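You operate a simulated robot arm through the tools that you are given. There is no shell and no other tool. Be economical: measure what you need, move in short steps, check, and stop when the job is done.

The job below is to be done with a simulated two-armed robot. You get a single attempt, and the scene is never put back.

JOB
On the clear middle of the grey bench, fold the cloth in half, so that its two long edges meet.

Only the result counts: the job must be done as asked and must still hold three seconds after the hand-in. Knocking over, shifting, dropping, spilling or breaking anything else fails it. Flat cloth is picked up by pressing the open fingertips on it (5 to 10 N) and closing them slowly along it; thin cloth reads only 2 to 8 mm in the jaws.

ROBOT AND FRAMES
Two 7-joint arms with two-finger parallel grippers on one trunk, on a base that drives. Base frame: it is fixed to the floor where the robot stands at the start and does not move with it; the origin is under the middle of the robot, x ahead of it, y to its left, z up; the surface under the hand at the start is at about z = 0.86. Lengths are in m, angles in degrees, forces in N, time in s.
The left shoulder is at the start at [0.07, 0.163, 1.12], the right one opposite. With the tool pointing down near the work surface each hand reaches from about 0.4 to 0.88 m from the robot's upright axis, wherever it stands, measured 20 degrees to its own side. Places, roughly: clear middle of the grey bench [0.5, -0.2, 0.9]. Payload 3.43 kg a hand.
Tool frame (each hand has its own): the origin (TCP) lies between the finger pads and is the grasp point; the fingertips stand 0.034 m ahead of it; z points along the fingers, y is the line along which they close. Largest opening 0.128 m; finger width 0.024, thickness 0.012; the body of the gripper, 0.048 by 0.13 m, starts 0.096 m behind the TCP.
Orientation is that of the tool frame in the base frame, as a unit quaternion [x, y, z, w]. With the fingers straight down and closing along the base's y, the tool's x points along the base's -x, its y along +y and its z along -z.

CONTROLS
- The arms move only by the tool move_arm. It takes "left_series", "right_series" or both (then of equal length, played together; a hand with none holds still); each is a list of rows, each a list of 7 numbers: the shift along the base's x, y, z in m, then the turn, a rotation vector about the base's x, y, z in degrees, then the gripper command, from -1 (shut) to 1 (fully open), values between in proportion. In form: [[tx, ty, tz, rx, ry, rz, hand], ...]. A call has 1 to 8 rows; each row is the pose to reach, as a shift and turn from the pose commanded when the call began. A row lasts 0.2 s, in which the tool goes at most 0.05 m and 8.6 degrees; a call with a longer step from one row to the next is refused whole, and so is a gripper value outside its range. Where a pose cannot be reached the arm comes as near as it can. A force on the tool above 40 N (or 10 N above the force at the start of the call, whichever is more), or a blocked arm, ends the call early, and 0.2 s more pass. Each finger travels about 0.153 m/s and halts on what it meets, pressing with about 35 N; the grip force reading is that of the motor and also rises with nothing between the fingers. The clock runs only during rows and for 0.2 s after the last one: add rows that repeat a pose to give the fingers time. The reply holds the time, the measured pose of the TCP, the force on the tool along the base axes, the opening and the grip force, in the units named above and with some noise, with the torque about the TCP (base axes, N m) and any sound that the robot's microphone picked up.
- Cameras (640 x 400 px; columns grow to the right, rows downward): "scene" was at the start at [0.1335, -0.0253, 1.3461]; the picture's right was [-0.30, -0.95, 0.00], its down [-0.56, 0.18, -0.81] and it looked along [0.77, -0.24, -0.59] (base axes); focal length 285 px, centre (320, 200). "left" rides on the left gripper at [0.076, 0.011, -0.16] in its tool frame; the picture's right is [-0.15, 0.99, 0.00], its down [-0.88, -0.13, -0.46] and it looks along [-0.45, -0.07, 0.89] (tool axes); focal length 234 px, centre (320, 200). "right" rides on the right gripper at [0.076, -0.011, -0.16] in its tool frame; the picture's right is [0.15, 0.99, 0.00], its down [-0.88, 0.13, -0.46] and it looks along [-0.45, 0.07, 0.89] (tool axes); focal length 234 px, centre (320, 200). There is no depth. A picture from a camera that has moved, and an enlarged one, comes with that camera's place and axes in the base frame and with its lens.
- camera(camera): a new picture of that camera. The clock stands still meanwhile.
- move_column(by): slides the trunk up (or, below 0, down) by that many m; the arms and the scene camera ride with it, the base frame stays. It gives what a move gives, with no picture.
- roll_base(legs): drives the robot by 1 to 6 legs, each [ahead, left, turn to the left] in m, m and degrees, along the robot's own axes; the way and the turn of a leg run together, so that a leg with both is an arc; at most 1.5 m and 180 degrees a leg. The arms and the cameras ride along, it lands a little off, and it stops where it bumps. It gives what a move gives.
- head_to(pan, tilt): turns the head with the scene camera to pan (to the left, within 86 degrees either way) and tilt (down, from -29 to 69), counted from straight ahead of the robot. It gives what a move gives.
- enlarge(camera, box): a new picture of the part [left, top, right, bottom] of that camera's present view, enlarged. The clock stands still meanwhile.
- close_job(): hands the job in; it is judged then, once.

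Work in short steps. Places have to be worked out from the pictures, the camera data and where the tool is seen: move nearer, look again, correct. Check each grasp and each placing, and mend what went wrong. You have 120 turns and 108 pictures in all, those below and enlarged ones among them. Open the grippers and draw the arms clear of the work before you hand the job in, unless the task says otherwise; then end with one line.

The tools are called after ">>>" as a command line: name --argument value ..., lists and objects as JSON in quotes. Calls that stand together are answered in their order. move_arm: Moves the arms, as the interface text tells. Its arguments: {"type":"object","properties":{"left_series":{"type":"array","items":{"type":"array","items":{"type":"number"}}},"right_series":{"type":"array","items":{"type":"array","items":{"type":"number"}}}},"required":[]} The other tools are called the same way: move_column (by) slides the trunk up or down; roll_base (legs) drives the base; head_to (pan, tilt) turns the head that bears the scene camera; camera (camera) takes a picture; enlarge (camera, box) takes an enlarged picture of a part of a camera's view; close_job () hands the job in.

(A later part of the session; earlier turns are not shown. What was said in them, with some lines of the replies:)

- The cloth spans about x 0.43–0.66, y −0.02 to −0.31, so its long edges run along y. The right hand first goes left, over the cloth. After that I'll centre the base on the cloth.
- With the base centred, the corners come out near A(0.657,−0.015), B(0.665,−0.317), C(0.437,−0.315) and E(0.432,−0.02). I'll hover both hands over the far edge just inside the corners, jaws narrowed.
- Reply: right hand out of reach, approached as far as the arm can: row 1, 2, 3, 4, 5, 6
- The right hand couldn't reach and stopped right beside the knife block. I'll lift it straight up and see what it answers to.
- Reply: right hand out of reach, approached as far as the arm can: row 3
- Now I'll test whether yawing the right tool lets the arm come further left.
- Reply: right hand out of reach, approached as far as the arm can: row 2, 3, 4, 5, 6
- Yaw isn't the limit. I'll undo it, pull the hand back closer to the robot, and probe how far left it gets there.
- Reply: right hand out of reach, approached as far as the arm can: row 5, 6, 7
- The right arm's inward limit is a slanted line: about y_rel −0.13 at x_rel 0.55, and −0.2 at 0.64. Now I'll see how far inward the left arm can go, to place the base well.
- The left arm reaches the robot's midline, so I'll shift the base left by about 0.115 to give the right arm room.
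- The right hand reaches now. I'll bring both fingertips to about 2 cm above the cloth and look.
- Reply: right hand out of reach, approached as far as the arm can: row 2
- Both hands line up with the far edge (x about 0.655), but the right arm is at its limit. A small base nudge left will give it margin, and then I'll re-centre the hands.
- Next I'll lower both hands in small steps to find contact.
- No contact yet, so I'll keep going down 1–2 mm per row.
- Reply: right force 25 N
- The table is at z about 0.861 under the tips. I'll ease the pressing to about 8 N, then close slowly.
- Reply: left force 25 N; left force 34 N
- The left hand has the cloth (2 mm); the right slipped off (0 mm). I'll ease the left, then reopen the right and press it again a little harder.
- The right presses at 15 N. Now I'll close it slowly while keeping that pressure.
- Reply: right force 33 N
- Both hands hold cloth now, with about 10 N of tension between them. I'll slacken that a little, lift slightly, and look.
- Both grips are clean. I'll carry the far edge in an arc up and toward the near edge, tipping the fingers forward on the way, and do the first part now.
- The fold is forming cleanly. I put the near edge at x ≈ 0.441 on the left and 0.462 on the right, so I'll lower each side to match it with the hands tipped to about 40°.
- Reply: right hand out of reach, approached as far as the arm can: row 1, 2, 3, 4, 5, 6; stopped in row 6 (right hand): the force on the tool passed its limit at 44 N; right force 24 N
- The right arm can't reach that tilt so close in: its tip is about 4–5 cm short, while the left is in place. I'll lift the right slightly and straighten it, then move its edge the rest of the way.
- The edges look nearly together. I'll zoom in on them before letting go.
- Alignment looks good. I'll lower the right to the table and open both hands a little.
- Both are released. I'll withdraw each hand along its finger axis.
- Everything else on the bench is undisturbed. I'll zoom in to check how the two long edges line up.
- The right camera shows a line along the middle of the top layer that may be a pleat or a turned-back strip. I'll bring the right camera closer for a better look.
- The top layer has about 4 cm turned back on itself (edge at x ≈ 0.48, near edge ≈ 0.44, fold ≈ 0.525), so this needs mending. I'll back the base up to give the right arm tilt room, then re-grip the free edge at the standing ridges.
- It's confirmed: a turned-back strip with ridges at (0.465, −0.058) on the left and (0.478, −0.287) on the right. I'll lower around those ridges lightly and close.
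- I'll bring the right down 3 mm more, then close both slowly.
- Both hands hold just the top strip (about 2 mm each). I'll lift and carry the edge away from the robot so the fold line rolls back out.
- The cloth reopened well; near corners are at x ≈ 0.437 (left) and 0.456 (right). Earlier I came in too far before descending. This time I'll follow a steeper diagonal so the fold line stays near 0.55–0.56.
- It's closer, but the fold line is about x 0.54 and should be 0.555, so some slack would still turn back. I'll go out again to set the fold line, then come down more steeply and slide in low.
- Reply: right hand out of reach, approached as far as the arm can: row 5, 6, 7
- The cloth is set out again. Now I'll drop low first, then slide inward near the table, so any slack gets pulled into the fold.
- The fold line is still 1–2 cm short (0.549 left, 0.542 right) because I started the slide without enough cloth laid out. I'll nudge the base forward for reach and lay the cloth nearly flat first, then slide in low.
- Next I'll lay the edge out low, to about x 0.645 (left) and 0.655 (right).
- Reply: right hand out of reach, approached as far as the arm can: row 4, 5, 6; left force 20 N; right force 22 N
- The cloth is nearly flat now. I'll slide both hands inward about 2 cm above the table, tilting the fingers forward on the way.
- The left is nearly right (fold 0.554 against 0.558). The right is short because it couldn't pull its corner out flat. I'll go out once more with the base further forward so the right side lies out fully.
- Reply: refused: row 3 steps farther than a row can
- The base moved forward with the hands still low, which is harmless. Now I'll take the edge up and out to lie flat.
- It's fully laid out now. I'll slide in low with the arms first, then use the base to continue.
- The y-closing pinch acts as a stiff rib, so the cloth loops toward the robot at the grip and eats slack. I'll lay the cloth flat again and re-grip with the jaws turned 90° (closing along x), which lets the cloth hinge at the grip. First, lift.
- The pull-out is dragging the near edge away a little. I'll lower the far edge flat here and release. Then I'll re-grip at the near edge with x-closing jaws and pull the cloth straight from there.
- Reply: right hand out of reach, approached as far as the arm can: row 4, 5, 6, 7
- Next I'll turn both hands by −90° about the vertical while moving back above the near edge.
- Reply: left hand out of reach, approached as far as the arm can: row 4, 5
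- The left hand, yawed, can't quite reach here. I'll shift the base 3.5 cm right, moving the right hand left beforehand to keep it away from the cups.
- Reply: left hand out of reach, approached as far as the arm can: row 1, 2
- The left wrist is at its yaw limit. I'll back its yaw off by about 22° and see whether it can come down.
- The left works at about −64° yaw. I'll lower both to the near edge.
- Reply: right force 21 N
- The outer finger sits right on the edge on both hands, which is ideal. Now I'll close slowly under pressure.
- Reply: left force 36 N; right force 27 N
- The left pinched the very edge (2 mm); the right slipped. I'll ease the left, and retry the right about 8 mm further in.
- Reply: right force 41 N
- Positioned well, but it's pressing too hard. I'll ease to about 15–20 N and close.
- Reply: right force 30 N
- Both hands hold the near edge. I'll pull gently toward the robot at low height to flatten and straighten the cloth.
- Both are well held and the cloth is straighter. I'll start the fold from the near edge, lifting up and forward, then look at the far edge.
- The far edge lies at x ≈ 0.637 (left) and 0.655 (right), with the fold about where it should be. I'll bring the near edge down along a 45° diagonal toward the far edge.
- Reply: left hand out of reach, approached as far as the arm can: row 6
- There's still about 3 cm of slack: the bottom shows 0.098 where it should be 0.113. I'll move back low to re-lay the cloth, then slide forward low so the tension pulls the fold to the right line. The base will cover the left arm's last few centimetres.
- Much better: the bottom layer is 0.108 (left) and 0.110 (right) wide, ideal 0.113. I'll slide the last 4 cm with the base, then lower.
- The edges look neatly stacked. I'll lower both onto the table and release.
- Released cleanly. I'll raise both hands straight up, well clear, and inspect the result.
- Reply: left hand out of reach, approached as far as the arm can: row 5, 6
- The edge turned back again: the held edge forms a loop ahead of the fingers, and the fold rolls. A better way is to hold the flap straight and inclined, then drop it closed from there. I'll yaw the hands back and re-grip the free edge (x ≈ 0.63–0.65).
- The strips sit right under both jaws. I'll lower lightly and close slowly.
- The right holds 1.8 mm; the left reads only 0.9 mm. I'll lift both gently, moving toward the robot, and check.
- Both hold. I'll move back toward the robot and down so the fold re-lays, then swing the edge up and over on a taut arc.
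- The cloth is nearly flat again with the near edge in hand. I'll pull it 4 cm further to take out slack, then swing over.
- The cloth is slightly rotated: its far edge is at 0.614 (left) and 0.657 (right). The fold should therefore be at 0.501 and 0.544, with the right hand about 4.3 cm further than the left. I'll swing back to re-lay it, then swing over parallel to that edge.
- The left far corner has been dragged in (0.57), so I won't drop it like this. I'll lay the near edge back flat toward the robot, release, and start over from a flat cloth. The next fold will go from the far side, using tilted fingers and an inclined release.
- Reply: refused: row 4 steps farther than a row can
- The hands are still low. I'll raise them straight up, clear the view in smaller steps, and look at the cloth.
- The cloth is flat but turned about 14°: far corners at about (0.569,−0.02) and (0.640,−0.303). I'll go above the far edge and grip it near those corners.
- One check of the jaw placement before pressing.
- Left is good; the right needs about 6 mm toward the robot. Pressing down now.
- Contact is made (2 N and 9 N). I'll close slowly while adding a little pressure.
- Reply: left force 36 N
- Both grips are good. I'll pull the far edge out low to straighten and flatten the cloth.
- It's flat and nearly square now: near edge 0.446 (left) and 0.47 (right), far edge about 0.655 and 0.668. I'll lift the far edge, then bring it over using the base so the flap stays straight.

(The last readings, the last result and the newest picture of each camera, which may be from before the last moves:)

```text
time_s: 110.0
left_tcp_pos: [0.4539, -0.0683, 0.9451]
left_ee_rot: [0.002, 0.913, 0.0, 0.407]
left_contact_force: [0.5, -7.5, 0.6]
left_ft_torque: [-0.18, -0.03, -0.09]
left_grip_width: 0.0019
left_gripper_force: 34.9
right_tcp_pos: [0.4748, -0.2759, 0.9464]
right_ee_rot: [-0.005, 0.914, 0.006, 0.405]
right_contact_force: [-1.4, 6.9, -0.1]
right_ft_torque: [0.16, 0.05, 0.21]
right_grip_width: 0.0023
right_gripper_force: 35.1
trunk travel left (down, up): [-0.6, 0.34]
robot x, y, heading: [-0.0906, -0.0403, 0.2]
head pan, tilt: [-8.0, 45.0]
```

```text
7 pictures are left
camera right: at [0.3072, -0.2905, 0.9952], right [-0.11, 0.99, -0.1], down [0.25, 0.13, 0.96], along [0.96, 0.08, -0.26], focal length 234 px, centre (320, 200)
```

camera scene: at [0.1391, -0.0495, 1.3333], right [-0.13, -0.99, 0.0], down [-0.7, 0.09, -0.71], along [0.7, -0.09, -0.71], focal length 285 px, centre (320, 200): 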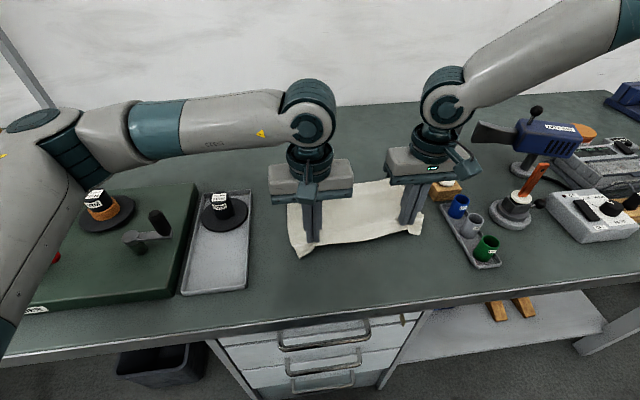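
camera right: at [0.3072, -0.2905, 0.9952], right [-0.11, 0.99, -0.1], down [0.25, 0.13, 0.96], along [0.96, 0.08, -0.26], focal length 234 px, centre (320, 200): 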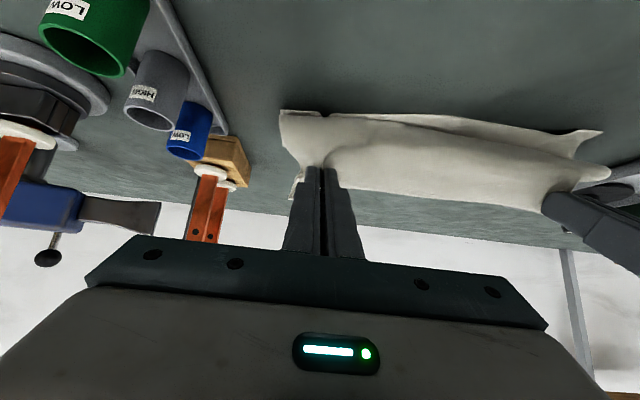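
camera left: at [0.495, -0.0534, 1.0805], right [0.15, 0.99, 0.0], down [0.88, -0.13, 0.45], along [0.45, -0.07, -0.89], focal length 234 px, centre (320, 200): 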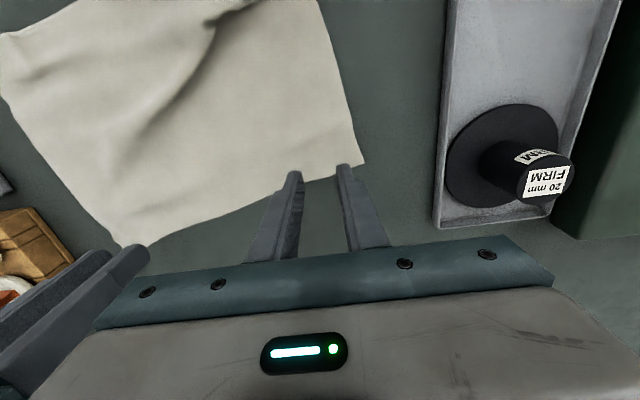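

The cloth is too limp: it just hangs from the tips and the fold rolls in. What will work is low sliding for the fold, with one hand then pinning the top layer while the other pulls its corner taut. First I'll retrace back to the flat state.

>>> move_arm --left_series '[[0.008, 0, 0.013, 0, 8, 0, -1], [0.016, 0, 0.024, 0, 16, 0, -1], [0.025, 0, 0.032, 0, 24, 0, -1], [0.035, 0, 0.038, 0, 32, 0, -1], [0.047, 0, 0.038, 0, 40, 0, -1], [0.06, 0, 0.034, 0, 48, 0, -1]]' --right_series '[[0.008, 0, 0.013, 0, 8, 0, -1], [0.016, 0, 0.024, 0, 16, 0, -1], [0.025, 0, 0.032, 0, 24, 0, -1], [0.035, 0, 0.038, 0, 32, 0, -1], [0.047, 0, 0.038, 0, 40, 0, -1], [0.06, 0, 0.034, 0, 48, 0, -1]]'

>>> roll_base --legs '[[0.1, 0, 0]]'

>>> move_arm --left_series '[[0.015, 0, -0.015, 0, 0, 0, -1], [0.025, 0, -0.035, 0, 0, 0, -1], [0.032, 0, -0.055, 0, 0, 0, -1], [0.034, 0, -0.07, 0, 0, 0, -1], [0.034, 0, -0.07, 0, 0, 0, -1]]' --right_series '[[0.015, 0, -0.015, 0, 0, 0, -1], [0.025, 0, -0.035, 0, 0, 0, -1], [0.034, 0, -0.055, 0, 0, 0, -1], [0.038, 0, -0.07, 0, 0, 0, -1], [0.038, 0, -0.07, 0, 0, 0, -1]]'

```text
time_s: 111.4
left_tcp_pos: [0.5175, -0.067, 0.9763]
left_ee_rot: [0.002, 1.0, -0.001, -0.004]
left_contact_force: [0.5, -5.9, -1.1]
left_ft_torque: [-0.18, 0.01, 0.01]
left_grip_width: 0.0022
left_gripper_force: 35.2
right_tcp_pos: [0.5374, -0.2754, 0.9759]
right_ee_rot: [-0.003, 1.0, 0.008, -0.005]
right_contact_force: [0.1, 5.8, -0.4]
right_ft_torque: [0.2, 0.08, 0.02]
right_grip_width: 0.002
right_gripper_force: 35.1
trunk travel left (down, up): [-0.6, 0.34]
robot x, y, heading: [-0.0989, -0.0438, 0.4]
head pan, tilt: [-8.0, 45.0]
```

```text
time_s: 112.5
left_tcp_pos: [0.6145, -0.0646, 0.9779]
left_ee_rot: [0.002, 1.0, -0.001, -0.001]
left_contact_force: [-0.2, -5.7, 0.5]
left_ft_torque: [-0.23, -0.03, 0.03]
left_grip_width: 0.0022
left_gripper_force: 34.9
right_tcp_pos: [0.6356, -0.2725, 0.9794]
right_ee_rot: [-0.003, 1.0, 0.007, -0.002]
right_contact_force: [-0.1, 5.5, -0.9]
right_ft_torque: [0.24, 0.06, 0.01]
right_grip_width: 0.0021
right_gripper_force: 34.6
trunk travel left (down, up): [-0.6, 0.34]
robot x, y, heading: [0.0074, -0.0422, 0.4]
head pan, tilt: [-8.0, 45.0]
```

```text
time_s: 113.7
left_tcp_pos: [0.6485, -0.064, 0.9086]
left_ee_rot: [0.002, 1.0, -0.002, -0.001]
left_contact_force: [1.7, -8.4, -0.1]
left_ft_torque: [-0.3, -0.05, 0.06]
left_grip_width: 0.0022
left_gripper_force: 35.3
right_tcp_pos: [0.6718, -0.2732, 0.9123]
right_ee_rot: [-0.005, 1.0, 0.009, -0.001]
right_contact_force: [-1.6, 7.9, -0.5]
right_ft_torque: [0.32, 0.05, 0.03]
right_grip_width: 0.0023
right_gripper_force: 35.3
trunk travel left (down, up): [-0.6, 0.34]
robot x, y, heading: [0.0083, -0.0385, 0.5]
head pan, tilt: [-8.0, 45.0]
```

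Laid out again. I'll slide in low (arms, then base) to form the fold near its right line.

>>> move_arm --left_series '[[-0.02, 0, 0.004, 0, 0, 0, -1], [-0.0436, 0, 0.004, 0, -6, 0, -1], [-0.067, 0, 0.003, 0, -12, 0, -1], [-0.0905, 0, 0.002, 0, -18, 0, -1], [-0.109, 0, 0.001, 0, -24, 0, -1]]' --right_series '[[-0.02, 0, 0.001, 0, 0, 0, -1], [-0.0436, 0, 0.001, 0, -6, 0, -1], [-0.067, 0, 0, 0, -12, 0, -1], [-0.0905, 0, -0.001, 0, -18, 0, -1], [-0.109, 0, -0.002, 0, -24, 0, -1]]'

>>> roll_base --legs '[[-0.06, 0, 0]]'

>>> camera --camera "left"

```text
time_s: 114.9
left_tcp_pos: [0.5398, -0.0655, 0.9085]
left_ee_rot: [0.001, 0.978, -0.001, 0.207]
left_contact_force: [0.1, -4.3, 0.1]
left_ft_torque: [-0.18, -0.06, -0.06]
left_grip_width: 0.0021
left_gripper_force: 34.8
right_tcp_pos: [0.5633, -0.2728, 0.9078]
right_ee_rot: [-0.006, 0.978, 0.007, 0.206]
right_contact_force: [-1.0, 4.7, 0.3]
right_ft_torque: [0.18, 0.02, 0.08]
right_grip_width: 0.0021
right_gripper_force: 35.4
trunk travel left (down, up): [-0.6, 0.34]
robot x, y, heading: [0.0055, -0.0382, 0.6]
head pan, tilt: [-8.0, 45.0]
```

```text
time_s: 115.9
left_tcp_pos: [0.4804, -0.0652, 0.9074]
left_ee_rot: [0.002, 0.978, -0.001, 0.207]
left_contact_force: [1.0, -5.7, 0.6]
left_ft_torque: [-0.19, -0.01, -0.03]
left_grip_width: 0.0019
left_gripper_force: 35.2
right_tcp_pos: [0.5061, -0.2724, 0.9082]
right_ee_rot: [-0.007, 0.978, 0.006, 0.207]
right_contact_force: [-1.4, 6.0, -0.1]
right_ft_torque: [0.15, 0.02, 0.08]
right_grip_width: 0.002
right_gripper_force: 34.9
trunk travel left (down, up): [-0.6, 0.34]
robot x, y, heading: [-0.0538, -0.0374, 0.7]
head pan, tilt: [-8.0, 45.0]
```

```text
6 pictures are left
camera left: at [0.3468, -0.0531, 1.0249], right [0.14, 0.99, 0.06], down [0.62, -0.13, 0.77], along [0.77, -0.07, -0.63], focal length 234 px, centre (320, 200)
```

left: 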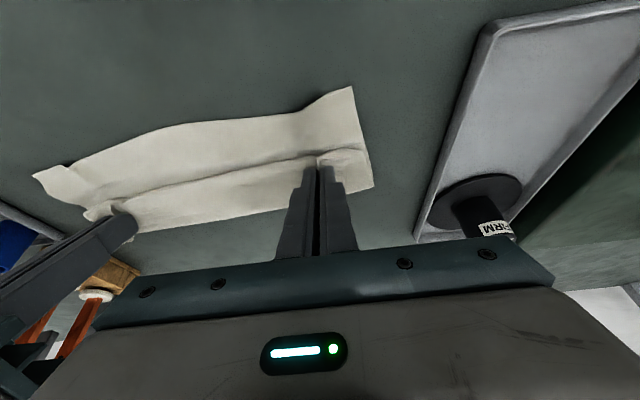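

The fold is now in the right place: bottom width 0.107 / 0.117 / 0.104 against 0.113. I'll release the left, close it, and use it to pin the top layer near the fold; the right keeps its corner to pull taut.

>>> move_arm --left_series '[[0, 0, -0.003, 0, 0, 0, -0.85], [0, 0, -0.003, 0, 0, 0, -0.65], [-0.01, 0, 0.02, 0, 0, 0, -0.65], [-0.018, 0, 0.045, 0, 0, 0, -0.65], [-0.012, 0, 0.07, 0, 8, 0, -0.8], [0.01, -0.02, 0.08, 0, 16, 0, -1], [0.03, -0.05, 0.08, 0, 24, 0, -1], [0.055, -0.075, 0.07, 0, 24, 0, -1]]'

>>> move_arm --left_series '[[0, -0.005, -0.03, 0, 0, 0, -1], [0, -0.005, -0.055, 0, 0, 0, -1], [0, -0.005, -0.072, 0, 0, 0, -1], [0, -0.005, -0.078, 0, 0, 0, -1]]'

```text
time_s: 117.7
left_tcp_pos: [0.5368, -0.1418, 0.979]
left_ee_rot: [0.001, 1.0, -0.001, -0.001]
left_contact_force: [0.4, 0.3, 0.1]
left_ft_torque: [0.0, 0.01, 0.01]
left_grip_width: 0.0
left_gripper_force: 33.1
right_tcp_pos: [0.506, -0.2728, 0.9067]
right_ee_rot: [-0.006, 0.978, 0.006, 0.206]
right_contact_force: [0.3, -0.5, -1.0]
right_ft_torque: [0.01, 0.05, -0.02]
right_grip_width: 0.0021
right_gripper_force: 35.4
trunk travel left (down, up): [-0.6, 0.34]
robot x, y, heading: [-0.0543, -0.0428, 0.5]
head pan, tilt: [-8.0, 45.0]
```

```text
time_s: 118.7
left_tcp_pos: [0.5353, -0.1461, 0.9001]
left_ee_rot: [0.001, 1.0, -0.001, -0.002]
left_contact_force: [0.9, 0.4, 0.0]
left_ft_torque: [0.0, 0.02, 0.0]
left_grip_width: 0.0
left_gripper_force: 33.1
right_tcp_pos: [0.5058, -0.2718, 0.9078]
right_ee_rot: [-0.006, 0.978, 0.006, 0.206]
right_contact_force: [0.1, 0.1, 1.0]
right_ft_torque: [0.0, -0.02, -0.03]
right_grip_width: 0.002
right_gripper_force: 35.0
trunk travel left (down, up): [-0.6, 0.34]
robot x, y, heading: [-0.0498, -0.0366, 0.5]
head pan, tilt: [-8.0, 45.0]
```

Pressing the pin down now, then pulling the right corner to its final place.

>>> move_arm --left_series '[[0, 0, -0.002, 0, 0, 0, -1], [0, 0, -0.004, 0, 0, 0, -1], [0, 0, -0.005, 0, 0, 0, -1]]'

>>> move_arm --right_series '[[-0.008, 0, -0.002, 0, 3, 0, -1], [-0.018, 0, -0.004, 0, 6, 0, -1], [-0.028, 0, -0.006, 0, 9, 0, -1], [-0.037, 0, -0.007, 0, 12, 0, -1], [-0.046, 0, -0.008, 0, 12, 0, -1], [-0.05, 0, -0.008, 0, 12, 0, -1]]'

```text
time_s: 119.5
left_tcp_pos: [0.5352, -0.1445, 0.8954]
left_ee_rot: [0.002, 1.0, -0.001, -0.001]
left_contact_force: [-0.3, -0.1, 2.3]
left_ft_torque: [0.01, 0.03, 0.01]
left_grip_width: 0.0
left_gripper_force: 33.0
right_tcp_pos: [0.5061, -0.2716, 0.9072]
right_ee_rot: [-0.006, 0.978, 0.007, 0.206]
right_contact_force: [-0.1, 0.7, 0.5]
right_ft_torque: [0.01, 0.01, 0.0]
right_grip_width: 0.0022
right_gripper_force: 34.8
trunk travel left (down, up): [-0.6, 0.34]
robot x, y, heading: [-0.0516, -0.0405, 0.7]
head pan, tilt: [-8.0, 45.0]
```

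```text
time_s: 120.9
left_tcp_pos: [0.535, -0.1452, 0.8961]
left_ee_rot: [0.001, 1.0, -0.001, -0.001]
left_contact_force: [-1.8, -2.6, 4.4]
left_ft_torque: [-0.07, 0.04, 0.01]
left_grip_width: 0.0
left_gripper_force: 33.3
right_tcp_pos: [0.456, -0.2716, 0.9004]
right_ee_rot: [-0.005, 0.995, 0.007, 0.103]
right_contact_force: [2.6, 1.9, 0.2]
right_ft_torque: [0.06, -0.05, -0.04]
right_grip_width: 0.0023
right_gripper_force: 35.4
trunk travel left (down, up): [-0.6, 0.34]
robot x, y, heading: [-0.0509, -0.0421, 0.6]
head pan, tilt: [-8.0, 45.0]
```

The right corner went taut (2.6 N against the pin), so it's in place. I'll release the right and withdraw it, then lift the left and view the left corner.

>>> move_arm --right_series '[[0, 0, -0.001, 0, 0, 0, -0.9], [0, 0, -0.001, 0, 0, 0, -0.7], [0, 0, -0.001, 0, 0, 0, -0.7], [-0.005, 0, 0.025, 0, 0, 0, -0.7], [-0.01, 0, 0.055, 0, 0, 0, -0.7], [-0.01, 0, 0.09, 0, 6, 0, -0.9], [0, 0, 0.12, 0, 12, 0, -1]]'

>>> move_arm --left_series '[[0, 0, 0.03, 0, 0, 0, -1], [0, 0, 0.06, 0, 0, 0, -1], [-0.025, 0.025, 0.07, 0, 0, 0, -0.8], [-0.05, 0.05, 0.07, 0, 0, 0, -0.6], [-0.07, 0.075, 0.06, 0, 0, 0, -0.6], [-0.08, 0.085, 0.04, 0, 0, 0, -0.6]]'

>>> camera --camera "left"

```text
time_s: 122.5
left_tcp_pos: [0.535, -0.1445, 0.8964]
left_ee_rot: [0.002, 1.0, -0.001, -0.001]
left_contact_force: [-1.8, -0.2, 4.1]
left_ft_torque: [0.0, 0.02, 0.05]
left_grip_width: 0.0001
left_gripper_force: 32.8
right_tcp_pos: [0.4566, -0.2744, 1.0204]
right_ee_rot: [-0.005, 1.0, 0.008, -0.002]
right_contact_force: [-0.4, -0.5, 0.1]
right_ft_torque: [0.0, -0.03, 0.06]
right_grip_width: 0.0001
right_gripper_force: 33.6
trunk travel left (down, up): [-0.6, 0.34]
robot x, y, heading: [-0.0501, -0.0395, 0.4]
head pan, tilt: [-8.0, 45.0]
```

```text
time_s: 123.9
left_tcp_pos: [0.4542, -0.0611, 0.9365]
left_ee_rot: [0.002, 1.0, -0.001, 0.0]
left_contact_force: [-0.6, 0.0, -0.9]
left_ft_torque: [0.01, 0.01, -0.04]
left_grip_width: 0.0257
left_gripper_force: 0.1
right_tcp_pos: [0.4572, -0.2735, 1.0202]
right_ee_rot: [-0.005, 1.0, 0.007, -0.002]
right_contact_force: [0.4, 0.1, 0.4]
right_ft_torque: [0.01, 0.01, -0.01]
right_grip_width: 0.0
right_gripper_force: 32.7
trunk travel left (down, up): [-0.6, 0.34]
robot x, y, heading: [-0.0536, -0.0389, 0.3]
head pan, tilt: [-8.0, 45.0]
```

```text
5 pictures are left
camera left: at [0.3798, -0.0493, 1.0961], right [0.15, 0.99, 0.0], down [0.88, -0.13, 0.45], along [0.45, -0.07, -0.89], focal length 234 px, centre (320, 200)
```

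left: 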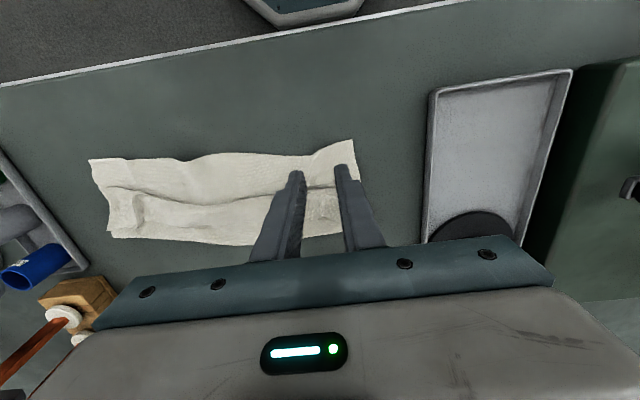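

What I see: the fold itself is right (left bottom 0.437–0.550), but a strip of about 4.4 cm is turned back on top. It only needs flipping toward the robot. I'll grip just the last few millimetres of its edge using the tilted fingertip corners, with the edge at x ≈ 0.528 (left) and 0.503 (right).

>>> move_arm --left_series '[[0.01, 0, 0.02, 0, 0, 0, -0.65], [0.03, -0.002, 0.03, 0, -5, 0, -0.65], [0.05, -0.005, 0.025, 0, -10, 0, -0.65], [0.068, -0.005, 0.01, 0, -15, 0, -0.65], [0.07, -0.005, -0.01, 0, -20, 0, -0.65], [0.07, -0.005, -0.026, 0, -20, 0, -0.65]]' --right_series '[[0.02, 0, -0.02, 0, 0, 0, -0.65], [0.035, 0, -0.045, 0, -5, 0, -0.65], [0.042, 0, -0.07, 0, -10, 0, -0.65], [0.042, 0, -0.09, 0, -15, 0, -0.65], [0.042, 0, -0.105, 0, -20, 0, -0.65], [0.042, 0, -0.11, 0, -20, 0, -0.65]]'

>>> enlarge --camera "left" --box '[80, 60, 400, 260]'

```text
time_s: 125.3
left_tcp_pos: [0.5266, -0.0657, 0.9082]
left_ee_rot: [0.0, 0.985, -0.002, 0.172]
left_contact_force: [0.8, -0.6, -0.2]
left_ft_torque: [0.01, 0.03, 0.02]
left_grip_width: 0.0224
left_gripper_force: 0.0
right_tcp_pos: [0.4972, -0.273, 0.909]
right_ee_rot: [-0.007, 0.985, 0.007, 0.172]
right_contact_force: [0.2, 0.3, 0.2]
right_ft_torque: [0.0, 0.01, -0.02]
right_grip_width: 0.0224
right_gripper_force: 0.1
trunk travel left (down, up): [-0.6, 0.34]
robot x, y, heading: [-0.0525, -0.0406, 0.4]
head pan, tilt: [-8.0, 45.0]
```

```text
2.00 times, centred on (240, 160) of left
camera zoom: at [0.4012, -0.0534, 1.0342], right [0.14, 0.99, 0.05], down [0.67, -0.13, 0.73], along [0.73, -0.07, -0.68], focal length 468 px, centre (480, 280)
```

zoom: 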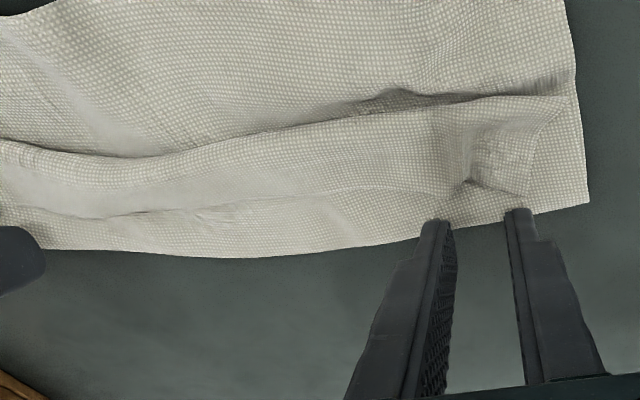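

That's a clear view: the left strip edge is at about 0.521 and the fingers need 8 mm toward the robot; the right is already placed well. I'll lower lightly and close.

>>> move_arm --left_series '[[-0.008, -0.002, 0, 0, 0, 0, -0.65], [-0.008, -0.002, -0.005, 0, 0, 0, -0.65], [-0.008, -0.002, -0.008, 0, 0, 0, -0.65], [-0.008, -0.002, -0.009, 0, 0, 0, -0.65]]' --right_series '[[0, 0, -0.003, 0, 0, 0, -0.65], [0, 0, -0.006, 0, 0, 0, -0.65], [0, 0, -0.009, 0, 0, 0, -0.65], [0, 0, -0.01, 0, 0, 0, -0.65]]'

>>> move_arm --left_series '[[0, 0, -0.001, 0, 0, 0, -0.65], [0, 0, -0.001, 0, 0, 0, -0.7], [0, 0, -0.0015, 0, 0, 0, -0.75], [0, 0, -0.0015, 0, 0, 0, -0.8], [0, 0, -0.0015, 0, 0, 0, -0.86], [0, 0, -0.0015, 0, 0, 0, -0.92], [0, 0, -0.0015, 0, 0, 0, -1], [0, 0, -0.0015, 0, 0, 0, -1]]' --right_series '[[0, 0, -0.001, 0, 0, 0, -0.65], [0, 0, -0.001, 0, 0, 0, -0.7], [0, 0, -0.0015, 0, 0, 0, -0.75], [0, 0, -0.0015, 0, 0, 0, -0.8], [0, 0, -0.0015, 0, 0, 0, -0.86], [0, 0, -0.0015, 0, 0, 0, -0.92], [0, 0, -0.0015, 0, 0, 0, -1], [0, 0, -0.0015, 0, 0, 0, -1]]'

```text
time_s: 126.3
left_tcp_pos: [0.5179, -0.0673, 0.9005]
left_ee_rot: [0.001, 0.985, 0.0, 0.173]
left_contact_force: [-0.3, 0.7, 0.2]
left_ft_torque: [-0.04, -0.03, -0.01]
left_grip_width: 0.0225
left_gripper_force: 0.1
right_tcp_pos: [0.4974, -0.2718, 0.8997]
right_ee_rot: [-0.006, 0.985, 0.007, 0.172]
right_contact_force: [0.3, -0.7, 0.7]
right_ft_torque: [-0.03, 0.02, 0.01]
right_grip_width: 0.0222
right_gripper_force: 0.1
trunk travel left (down, up): [-0.6, 0.34]
robot x, y, heading: [-0.0484, -0.0374, 0.7]
head pan, tilt: [-8.0, 45.0]
```

```text
time_s: 128.1
left_tcp_pos: [0.5181, -0.0677, 0.8982]
left_ee_rot: [0.002, 0.985, -0.001, 0.173]
left_contact_force: [0.1, 0.4, 2.4]
left_ft_torque: [0.02, 0.0, 0.0]
left_grip_width: 0.0
left_gripper_force: 32.7
right_tcp_pos: [0.4971, -0.2713, 0.8988]
right_ee_rot: [-0.006, 0.985, 0.006, 0.172]
right_contact_force: [-0.1, 0.4, 0.4]
right_ft_torque: [0.01, -0.02, 0.0]
right_grip_width: 0.0009
right_gripper_force: 34.7
trunk travel left (down, up): [-0.6, 0.34]
robot x, y, heading: [-0.0521, -0.0429, 0.3]
head pan, tilt: [-8.0, 45.0]
```

The right caught the edge (0.9 mm); the left missed. I'll retry the left 4 mm further in and a bit firmer.

>>> move_arm --left_series '[[0, 0, 0.008, 0, 0, 0, -1], [-0.005, 0, 0.008, 0, 0, 0, -0.6], [-0.005, 0, 0.003, 0, 0, 0, -0.6], [-0.005, 0, -0.001, 0, 0, 0, -0.6], [-0.005, 0, -0.002, 0, 0, 0, -0.6]]'

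>>> move_arm --left_series '[[0, 0, -0.001, 0, 0, 0, -0.65], [0, 0, -0.001, 0, 0, 0, -0.7], [0, 0, -0.0015, 0, 0, 0, -0.75], [0, 0, -0.0015, 0, 0, 0, -0.8], [0, 0, -0.0015, 0, 0, 0, -0.86], [0, 0, -0.0015, 0, 0, 0, -0.92], [0, 0, -0.0015, 0, 0, 0, -1], [0, 0, -0.0015, 0, 0, 0, -1]]'

```text
time_s: 129.3
left_tcp_pos: [0.5136, -0.0677, 0.8992]
left_ee_rot: [0.002, 0.985, -0.001, 0.175]
left_contact_force: [0.2, 0.5, 13.8]
left_ft_torque: [0.22, -0.04, 0.0]
left_grip_width: 0.0257
left_gripper_force: 0.6
right_tcp_pos: [0.4979, -0.272, 0.899]
right_ee_rot: [-0.006, 0.985, 0.006, 0.173]
right_contact_force: [-0.4, 0.7, 0.5]
right_ft_torque: [-0.02, -0.01, 0.03]
right_grip_width: 0.001
right_gripper_force: 35.3
trunk travel left (down, up): [-0.6, 0.34]
robot x, y, heading: [-0.0506, -0.0395, 0.6]
head pan, tilt: [-8.0, 45.0]
```

```text
time_s: 130.3
left_tcp_pos: [0.5141, -0.0667, 0.8979]
left_ee_rot: [0.001, 0.984, 0.0, 0.177]
left_contact_force: [-3.7, -0.1, 16.9]
left_ft_torque: [0.18, 0.17, 0.05]
left_grip_width: 0.0092
left_gripper_force: 0.5
right_tcp_pos: [0.4975, -0.2714, 0.8993]
right_ee_rot: [-0.006, 0.985, 0.007, 0.173]
right_contact_force: [-0.6, 0.2, 0.0]
right_ft_torque: [0.0, 0.02, -0.02]
right_grip_width: 0.0005
right_gripper_force: 35.4
trunk travel left (down, up): [-0.6, 0.34]
robot x, y, heading: [-0.0456, -0.0398, 0.7]
head pan, tilt: [-8.0, 45.0]
stopped in row 5 (left hand): the force on the tool passed its limit at 42 N (the readings are from after the stop); the commanded pose is now the measured one
```

The close stopped on force. I'll ease up 1 mm and finish closing.

>>> move_arm --left_series '[[0, 0, 0.0015, 0, 0, 0, -0.88], [0, 0, 0.0015, 0, 0, 0, -0.93], [0, 0, 0.0015, 0, 0, 0, -1], [0, 0, 0.0015, 0, 0, 0, -1]]'

```text
time_s: 131.3
left_tcp_pos: [0.514, -0.0651, 0.8978]
left_ee_rot: [0.0, 0.985, 0.0, 0.175]
left_contact_force: [4.0, 1.5, 19.7]
left_ft_torque: [0.11, -0.14, -0.03]
left_grip_width: 0.0014
left_gripper_force: 35.1
right_tcp_pos: [0.497, -0.2699, 0.8992]
right_ee_rot: [-0.006, 0.985, 0.006, 0.173]
right_contact_force: [-0.3, -0.1, -0.4]
right_ft_torque: [0.01, 0.01, 0.02]
right_grip_width: 0.0012
right_gripper_force: 34.6
trunk travel left (down, up): [-0.6, 0.34]
robot x, y, heading: [-0.0521, -0.041, 0.5]
head pan, tilt: [-8.0, 45.0]
```

Both hold a thin bit of the edge. I'll lift it, flip it over toward the robot with a base move, and lower it.

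>>> move_arm --left_series '[[-0.002, 0, 0.01, 0, 0, 0, -1], [-0.006, 0, 0.02, 0, 0, 0, -1], [-0.014, 0, 0.033, 0, 0, 0, -1]]' --right_series '[[-0.002, 0, 0.01, 0, 0, 0, -1], [-0.006, 0, 0.02, 0, 0, 0, -1], [-0.017, 0, 0.032, 0, 0, 0, -1]]'

>>> roll_base --legs '[[-0.05, 0, 0]]'

>>> move_arm --left_series '[[-0.009, 0, -0.003, 0, -7, 0, -1], [-0.0185, 0, -0.012, 0, -15, 0, -1], [-0.0214, 0, -0.0244, 0, -15, 0, -1]]' --right_series '[[-0.009, 0, -0.003, 0, -7, 0, -1], [-0.0175, 0, -0.012, 0, -15, 0, -1], [-0.0194, 0, -0.0244, 0, -15, 0, -1]]'

>>> camera --camera "left"

```text
time_s: 132.1
left_tcp_pos: [0.4992, -0.0645, 0.9292]
left_ee_rot: [0.001, 0.985, 0.0, 0.174]
left_contact_force: [0.6, 0.2, 1.5]
left_ft_torque: [-0.02, -0.01, -0.01]
left_grip_width: 0.0011
left_gripper_force: 35.2
right_tcp_pos: [0.48, -0.2713, 0.9319]
right_ee_rot: [-0.006, 0.985, 0.006, 0.172]
right_contact_force: [-0.4, -0.8, -0.4]
right_ft_torque: [-0.01, 0.0, 0.01]
right_grip_width: 0.0008
right_gripper_force: 34.8
trunk travel left (down, up): [-0.6, 0.34]
robot x, y, heading: [-0.0493, -0.0411, 0.6]
head pan, tilt: [-8.0, 45.0]
```

```text
time_s: 133.1
left_tcp_pos: [0.4503, -0.0658, 0.9295]
left_ee_rot: [0.001, 0.985, 0.0, 0.174]
left_contact_force: [0.4, 0.0, -0.1]
left_ft_torque: [0.01, 0.02, 0.02]
left_grip_width: 0.0011
left_gripper_force: 35.0
right_tcp_pos: [0.4308, -0.2722, 0.9301]
right_ee_rot: [-0.006, 0.985, 0.006, 0.172]
right_contact_force: [-0.7, -0.6, 0.0]
right_ft_torque: [0.03, 0.02, -0.03]
right_grip_width: 0.001
right_gripper_force: 34.8
trunk travel left (down, up): [-0.6, 0.34]
robot x, y, heading: [-0.1026, -0.0414, 0.5]
head pan, tilt: [-8.0, 45.0]
```

```text
time_s: 133.9
left_tcp_pos: [0.4292, -0.0648, 0.9039]
left_ee_rot: [-0.001, 0.954, 0.0, 0.3]
left_contact_force: [0.2, 0.8, -1.0]
left_ft_torque: [-0.01, 0.01, -0.02]
left_grip_width: 0.0012
left_gripper_force: 35.0
right_tcp_pos: [0.4184, -0.271, 0.9051]
right_ee_rot: [-0.006, 0.955, 0.005, 0.298]
right_contact_force: [0.8, -0.4, -0.3]
right_ft_torque: [-0.05, 0.01, -0.01]
right_grip_width: 0.0009
right_gripper_force: 35.0
right hand out of reach, approached as far as the arm can: row 3
trunk travel left (down, up): [-0.6, 0.34]
robot x, y, heading: [-0.0994, -0.0398, 0.8]
head pan, tilt: [-8.0, 45.0]
```

```text
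3 pictures are left
camera left: at [0.2761, -0.0529, 0.9921], right [0.12, 0.99, 0.08], down [0.46, -0.13, 0.88], along [0.88, -0.07, -0.47], focal length 234 px, centre (320, 200)
```

left: 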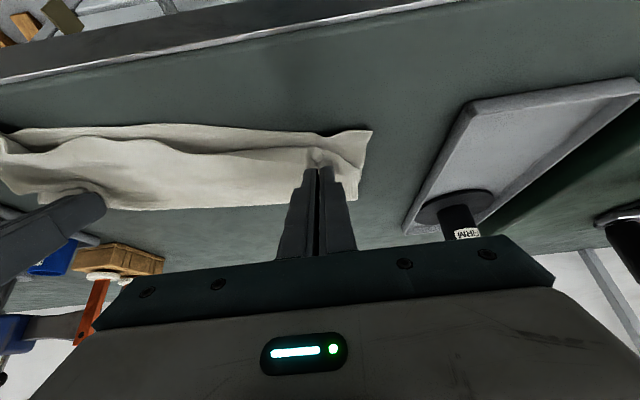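

The flap now reaches within about 1–1.5 cm of the near edge all along. I'll ease it 8 mm further, lower, release, and withdraw along the finger axes.

>>> move_arm --left_series '[[-0.006, 0, -0.001, 0, 0, 0, -1], [-0.01, 0, -0.003, 0, 0, 0, -1], [-0.01, 0, -0.004, 0, 0, 0, -0.9], [-0.01, 0, -0.004, 0, 0, 0, -0.75], [-0.01, 0, -0.004, 0, 0, 0, -0.7], [-0.022, 0, 0.012, 0, 0, 0, -0.7], [-0.035, 0, 0.035, 0, 0, 0, -0.7], [-0.045, 0, 0.065, 0, 0, 0, -0.7]]' --right_series '[[-0.004, 0, -0.001, 0, 4, 0, -1], [-0.008, 0, -0.002, 0, 8, 0, -1], [-0.008, 0, -0.003, 0, 8, 0, -0.9], [-0.008, 0, -0.003, 0, 8, 0, -0.75], [-0.008, 0, -0.003, 0, 8, 0, -0.7], [-0.014, 0, 0.015, 0, 8, 0, -0.7], [-0.02, 0, 0.04, 0, 8, 0, -0.7], [-0.025, 0, 0.075, 0, 8, 0, -0.7]]'

>>> move_arm --left_series '[[0, 0.02, 0.03, 0, 7, 0, -0.7], [0, 0.05, 0.06, 0, 14, 0, -0.7], [0, 0.09, 0.08, 0, 21, 0, -0.7], [0, 0.13, 0.09, 0, 28, 0, -0.7], [0, 0.16, 0.09, 0, 34, 0, -0.7]]' --right_series '[[0, 0, 0.03, 0, 7, 0, -0.7], [0, 0, 0.07, 0, 14, 0, -0.7], [0, 0, 0.11, 0, 21, 0, -0.7], [0, -0.03, 0.14, 0, 26, 0, -0.7], [0, -0.07, 0.15, 0, 26, 0, -0.7]]'

>>> camera --camera "right"

```text
time_s: 135.7
left_tcp_pos: [0.3838, -0.0651, 0.9716]
left_ee_rot: [0.0, 0.953, 0.001, 0.303]
left_contact_force: [0.1, 0.4, -0.4]
left_ft_torque: [0.0, -0.04, 0.01]
left_grip_width: 0.0193
left_gripper_force: 0.0
right_tcp_pos: [0.3868, -0.2702, 0.9831]
right_ee_rot: [-0.007, 0.973, 0.005, 0.232]
right_contact_force: [-0.1, 0.6, 0.9]
right_ft_torque: [-0.03, -0.05, 0.0]
right_grip_width: 0.019
right_gripper_force: 0.0
trunk travel left (down, up): [-0.6, 0.34]
robot x, y, heading: [-0.1004, -0.0424, 0.7]
head pan, tilt: [-8.0, 45.0]
```

```text
time_s: 136.9
left_tcp_pos: [0.3836, 0.0929, 1.0607]
left_ee_rot: [0.002, 1.0, 0.0, 0.008]
left_contact_force: [-0.4, -0.1, -0.5]
left_ft_torque: [0.0, 0.01, 0.02]
left_grip_width: 0.0191
left_gripper_force: 0.1
right_tcp_pos: [0.389, -0.3426, 1.1349]
right_ee_rot: [-0.005, 1.0, 0.009, 0.006]
right_contact_force: [0.1, -0.6, 0.1]
right_ft_torque: [0.04, 0.03, 0.0]
right_grip_width: 0.0194
right_gripper_force: 0.0
trunk travel left (down, up): [-0.6, 0.34]
robot x, y, heading: [-0.0978, -0.0383, 0.5]
head pan, tilt: [-8.0, 45.0]
```

```text
2 pictures are left
camera right: at [0.3128, -0.3581, 1.2919], right [-0.16, 0.99, 0.01], down [0.87, 0.13, 0.47], along [0.46, 0.09, -0.88], focal length 234 px, centre (320, 200)
```

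right: 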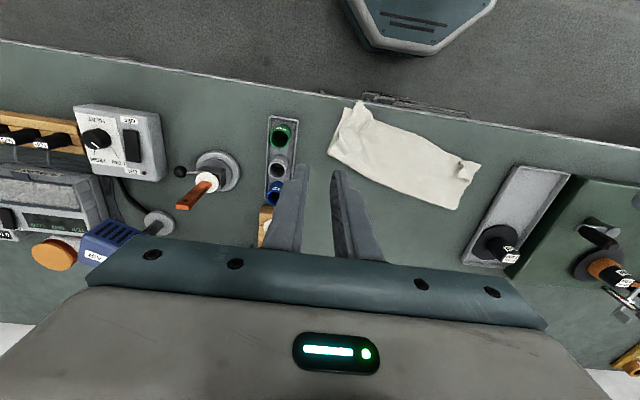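

I'll use one of the two remaining pictures to zoom in on the result.

>>> enlarge --camera "right" --box '[310, 85, 500, 225]'

```text
2.86 times, centred on (405, 155) of right
camera zoom: at [0.3128, -0.3581, 1.2919], right [-0.16, 0.99, 0.01], down [0.87, 0.13, 0.47], along [0.46, 0.09, -0.88], focal length 669 px, centre (77, 329)
```

zoom: 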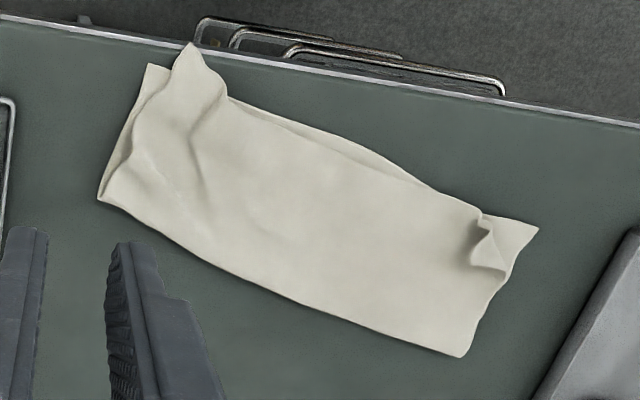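

The fold is good now, with the long edges meeting within about 1–1.5 cm, but the cloth has drifted close to the bench front at its right end. I'll grip it by the folded edge, which moves both layers together, and pull it back toward the middle.

>>> move_arm --left_series '[[0.02, -0.025, 0, 0, 0, 0, -0.55], [0.04, -0.055, 0, 0, 0, 0, -0.55], [0.06, -0.085, 0, 0, 0, 0, -0.55], [0.08, -0.115, 0, 0, 0, 0, -0.55], [0.1, -0.14, -0.02, 0, 0, 0, -0.55], [0.113, -0.155, -0.06, 0, 0, 0, -0.55], [0.113, -0.155, -0.1, 0, 0, 0, -0.55], [0.113, -0.155, -0.145, 0, 0, 0, -0.55]]' --right_series '[[0.01, 0.012, -0.02, 0, 0, 0, -0.55], [0.02, 0.024, -0.045, 0, 0, 0, -0.55], [0.03, 0.036, -0.075, 0, 0, 0, -0.55], [0.04, 0.048, -0.105, 0, 0, 0, -0.55], [0.048, 0.06, -0.135, 0, 0, 0, -0.55], [0.048, 0.063, -0.17, 0, 0, 0, -0.55], [0.048, 0.063, -0.205, 0, 0, 0, -0.55], [0.048, 0.063, -0.22, 0, 0, 0, -0.55]]'

>>> move_arm --left_series '[[0, 0, -0.01, 0, 0, 0, -0.55], [0, 0, -0.016, 0, 0, 0, -0.55], [0, 0, -0.019, 0, 0, 0, -0.55]]' --right_series '[[0, 0, -0.01, 0, 0, 0, -0.55], [0, 0, -0.016, 0, 0, 0, -0.55], [0, 0, -0.019, 0, 0, 0, -0.55]]'

```text
time_s: 138.7
left_tcp_pos: [0.4962, -0.0594, 0.9159]
left_ee_rot: [0.001, 1.0, 0.0, 0.008]
left_contact_force: [0.2, -0.5, 0.1]
left_ft_torque: [0.04, 0.02, 0.02]
left_grip_width: 0.0291
left_gripper_force: 0.0
right_tcp_pos: [0.4399, -0.2784, 0.9092]
right_ee_rot: [-0.004, 1.0, 0.007, 0.006]
right_contact_force: [-0.5, 0.2, 0.6]
right_ft_torque: [0.02, -0.01, -0.01]
right_grip_width: 0.0285
right_gripper_force: 0.0
trunk travel left (down, up): [-0.6, 0.34]
robot x, y, heading: [-0.0993, -0.039, 0.5]
head pan, tilt: [-8.0, 45.0]
```

```text
time_s: 139.6
left_tcp_pos: [0.4962, -0.0591, 0.8977]
left_ee_rot: [0.0, 1.0, -0.001, 0.011]
left_contact_force: [1.0, 0.0, 0.3]
left_ft_torque: [0.03, 0.01, -0.01]
left_grip_width: 0.0287
left_gripper_force: 0.0
right_tcp_pos: [0.4412, -0.2784, 0.8965]
right_ee_rot: [-0.005, 1.0, 0.009, 0.013]
right_contact_force: [-3.3, 1.6, 21.8]
right_ft_torque: [-0.32, 0.26, -0.06]
right_grip_width: 0.0287
right_gripper_force: 0.1
trunk travel left (down, up): [-0.6, 0.34]
robot x, y, heading: [-0.0989, -0.0396, 0.2]
head pan, tilt: [-8.0, 45.0]
stopped in row 3 (right hand): the force on the tool passed its limit at 41 N (the readings are from after the stop); the commanded pose is now the measured one
```

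The right is in contact; the left needs 2–3 mm more. I'll close both slowly.

>>> move_arm --left_series '[[0, 0, -0.0015, 0, 0, 0, -0.55], [0, 0, -0.0025, 0, 0, 0, -0.61], [0, 0, -0.003, 0, 0, 0, -0.67], [0, 0, -0.003, 0, 0, 0, -0.74], [0, 0, -0.003, 0, 0, 0, -0.81], [0, 0, -0.003, 0, 0, 0, -0.88], [0, 0, -0.003, 0, 0, 0, -0.95], [0, 0, -0.003, 0, 0, 0, -1]]' --right_series '[[0, 0, 0.001, 0, 0, 0, -0.55], [0, 0, 0.001, 0, 0, 0, -0.61], [0, 0, 0.001, 0, 0, 0, -0.67], [0, 0, 0.001, 0, 0, 0, -0.74], [0, 0, 0.001, 0, 0, 0, -0.81], [0, 0, 0.001, 0, 0, 0, -0.88], [0, 0, 0.001, 0, 0, 0, -0.95], [0, 0, 0.001, 0, 0, 0, -1]]'

```text
time_s: 141.4
left_tcp_pos: [0.4955, -0.0593, 0.8958]
left_ee_rot: [0.001, 1.0, -0.002, 0.012]
left_contact_force: [1.2, 0.1, 22.6]
left_ft_torque: [0.16, 0.1, -0.02]
left_grip_width: 0.0
left_gripper_force: 33.2
right_tcp_pos: [0.4383, -0.2794, 0.8967]
right_ee_rot: [-0.005, 1.0, 0.008, 0.012]
right_contact_force: [1.5, 0.3, 15.6]
right_ft_torque: [-0.06, 0.07, -0.01]
right_grip_width: 0.0029
right_gripper_force: 34.8
trunk travel left (down, up): [-0.6, 0.34]
robot x, y, heading: [-0.1023, -0.0414, 0.6]
head pan, tilt: [-8.0, 45.0]
```

The right holds the folded edge (2.9 mm); the left slipped, so it can serve as a light pivot. I'll swing the right end away from the bench front around it.

>>> move_arm --left_series '[[0, 0, 0.002, 0, 0, 0, -1], [0, 0, 0.002, 0, 0, 0, -1], [0, 0, 0.002, 0, 0, 0, -1], [0, 0, 0.002, 0, 0, 0, -1], [0, 0, 0.002, 0, 0, 0, -1], [0, 0, 0.002, 0, 0, 0, -1], [0, 0, 0.002, 0, 0, 0, -1]]' --right_series '[[0, 0, 0.005, 0, 0, 0, -1], [0.01, -0.002, 0.006, 0, 0, 2, -1], [0.02, -0.004, 0.006, 0, 0, 4, -1], [0.03, -0.006, 0.006, 0, 0, 7, -1], [0.04, -0.007, 0.006, 0, 0, 9, -1], [0.05, -0.007, 0.006, 0, 0, 12, -1], [0.057, -0.007, 0.006, 0, 0, 14, -1]]'

```text
time_s: 143.0
left_tcp_pos: [0.4958, -0.0592, 0.8963]
left_ee_rot: [0.001, 1.0, 0.001, 0.01]
left_contact_force: [-1.0, -0.1, 6.4]
left_ft_torque: [0.04, 0.07, 0.02]
left_grip_width: 0.0
left_gripper_force: 32.7
right_tcp_pos: [0.4969, -0.2864, 0.9016]
right_ee_rot: [-0.127, 0.992, 0.009, 0.01]
right_contact_force: [-0.9, 0.4, -0.8]
right_ft_torque: [0.0, 0.01, -0.02]
right_grip_width: 0.0029
right_gripper_force: 35.3
trunk travel left (down, up): [-0.6, 0.34]
robot x, y, heading: [-0.1032, -0.0405, 0.7]
head pan, tilt: [-8.0, 45.0]
```

The right end is clear of the edge now. I'll release, lift both hands well clear, and take the last picture.

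>>> move_arm --left_series '[[0, 0, 0.02, 0, 0, 0, -1], [0, 0, 0.05, 0, 0, 0, -1], [0, 0, 0.09, 0, 0, 0, -1], [0, 0, 0.13, 0, 0, 0, -0.6], [0, 0.03, 0.16, 0, 0, 0, -0.2], [0, 0.07, 0.17, 0, 0, 0, 0], [0, 0.11, 0.17, 0, 0, 0, 0]]' --right_series '[[0, 0, -0.004, 0, 0, 0, -0.85], [0, 0, -0.004, 0, 0, 0, -0.65], [0, 0, -0.003, 0, 0, 0, -0.6], [0, 0, 0.03, 0, 0, 0, -0.6], [0, 0, 0.07, 0, 0, 0, -0.6], [0, 0, 0.11, 0, 0, -5, -0.5], [0, 0, 0.155, 0, 0, -10, -0.5]]'

>>> move_arm --right_series '[[0, 0, 0.04, 0, 0, 0, 0], [0, 0, 0.08, 0, 0, 0, 0], [0, -0.02, 0.1, 0, 0, 0, 0], [0, -0.06, 0.1, 0, 0, 0, 0]]'

>>> enlarge --camera "scene" --box '[240, 130, 480, 280]'

```text
time_s: 144.6
left_tcp_pos: [0.4957, 0.0537, 1.0679]
left_ee_rot: [0.0, 1.0, -0.001, 0.011]
left_contact_force: [-0.4, 0.6, 0.3]
left_ft_torque: [-0.05, -0.02, 0.02]
left_grip_width: 0.0639
left_gripper_force: 0.1
right_tcp_pos: [0.4988, -0.2836, 1.0586]
right_ee_rot: [-0.04, 0.999, 0.007, 0.011]
right_contact_force: [-1.2, 0.5, 0.9]
right_ft_torque: [0.0, 0.01, 0.02]
right_grip_width: 0.0321
right_gripper_force: 0.1
trunk travel left (down, up): [-0.6, 0.34]
robot x, y, heading: [-0.1016, -0.0402, 0.6]
head pan, tilt: [-8.0, 45.0]
```

```text
time_s: 145.6
left_tcp_pos: [0.497, 0.0493, 1.0675]
left_ee_rot: [0.0, 1.0, 0.002, 0.01]
left_contact_force: [0.0, -0.8, 0.1]
left_ft_torque: [0.03, 0.01, 0.01]
left_grip_width: 0.0641
left_gripper_force: 0.0
right_tcp_pos: [0.4989, -0.3478, 1.1567]
right_ee_rot: [-0.04, 0.999, 0.009, 0.011]
right_contact_force: [0.1, -0.6, -0.5]
right_ft_torque: [0.03, 0.0, -0.02]
right_grip_width: 0.0637
right_gripper_force: 0.0
trunk travel left (down, up): [-0.6, 0.34]
robot x, y, heading: [-0.1008, -0.04, 0.3]
head pan, tilt: [-8.0, 45.0]
```

```text
2.67 times, centred on (360, 205) of scene
camera zoom: at [0.0293, -0.0521, 1.3333], right [-0.13, -0.99, 0.0], down [-0.7, 0.09, -0.71], along [0.7, -0.09, -0.71], focal length 759 px, centre (213, 187)
```

zoom: 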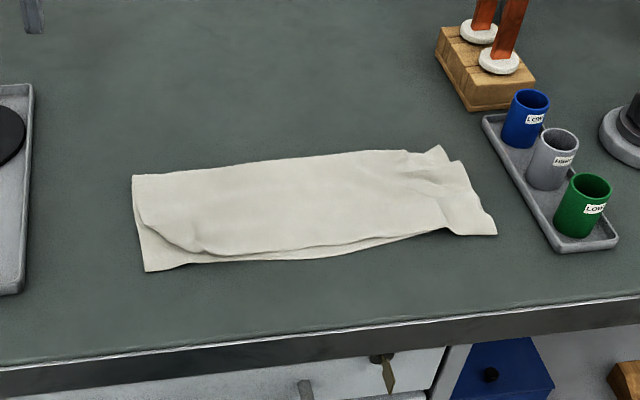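

The cloth is folded in half and flat, clear of the bench front, and nothing else has been disturbed. The long edges nearly meet; the top layer's left corner sits about 2 cm back. Both grippers are open and clear, so I'm handing in.

>>> close_job

```text
The job is handed in.
```

I folded the cloth in half on the bench and handed the job in. The long edges meet to about 1–2 cm along most of their length, with the top layer's left corner set back about 2 cm. The cloth ended up roughly 5–10 cm nearer the bench front than it started, and in the last picture nothing else looked moved or knocked over.
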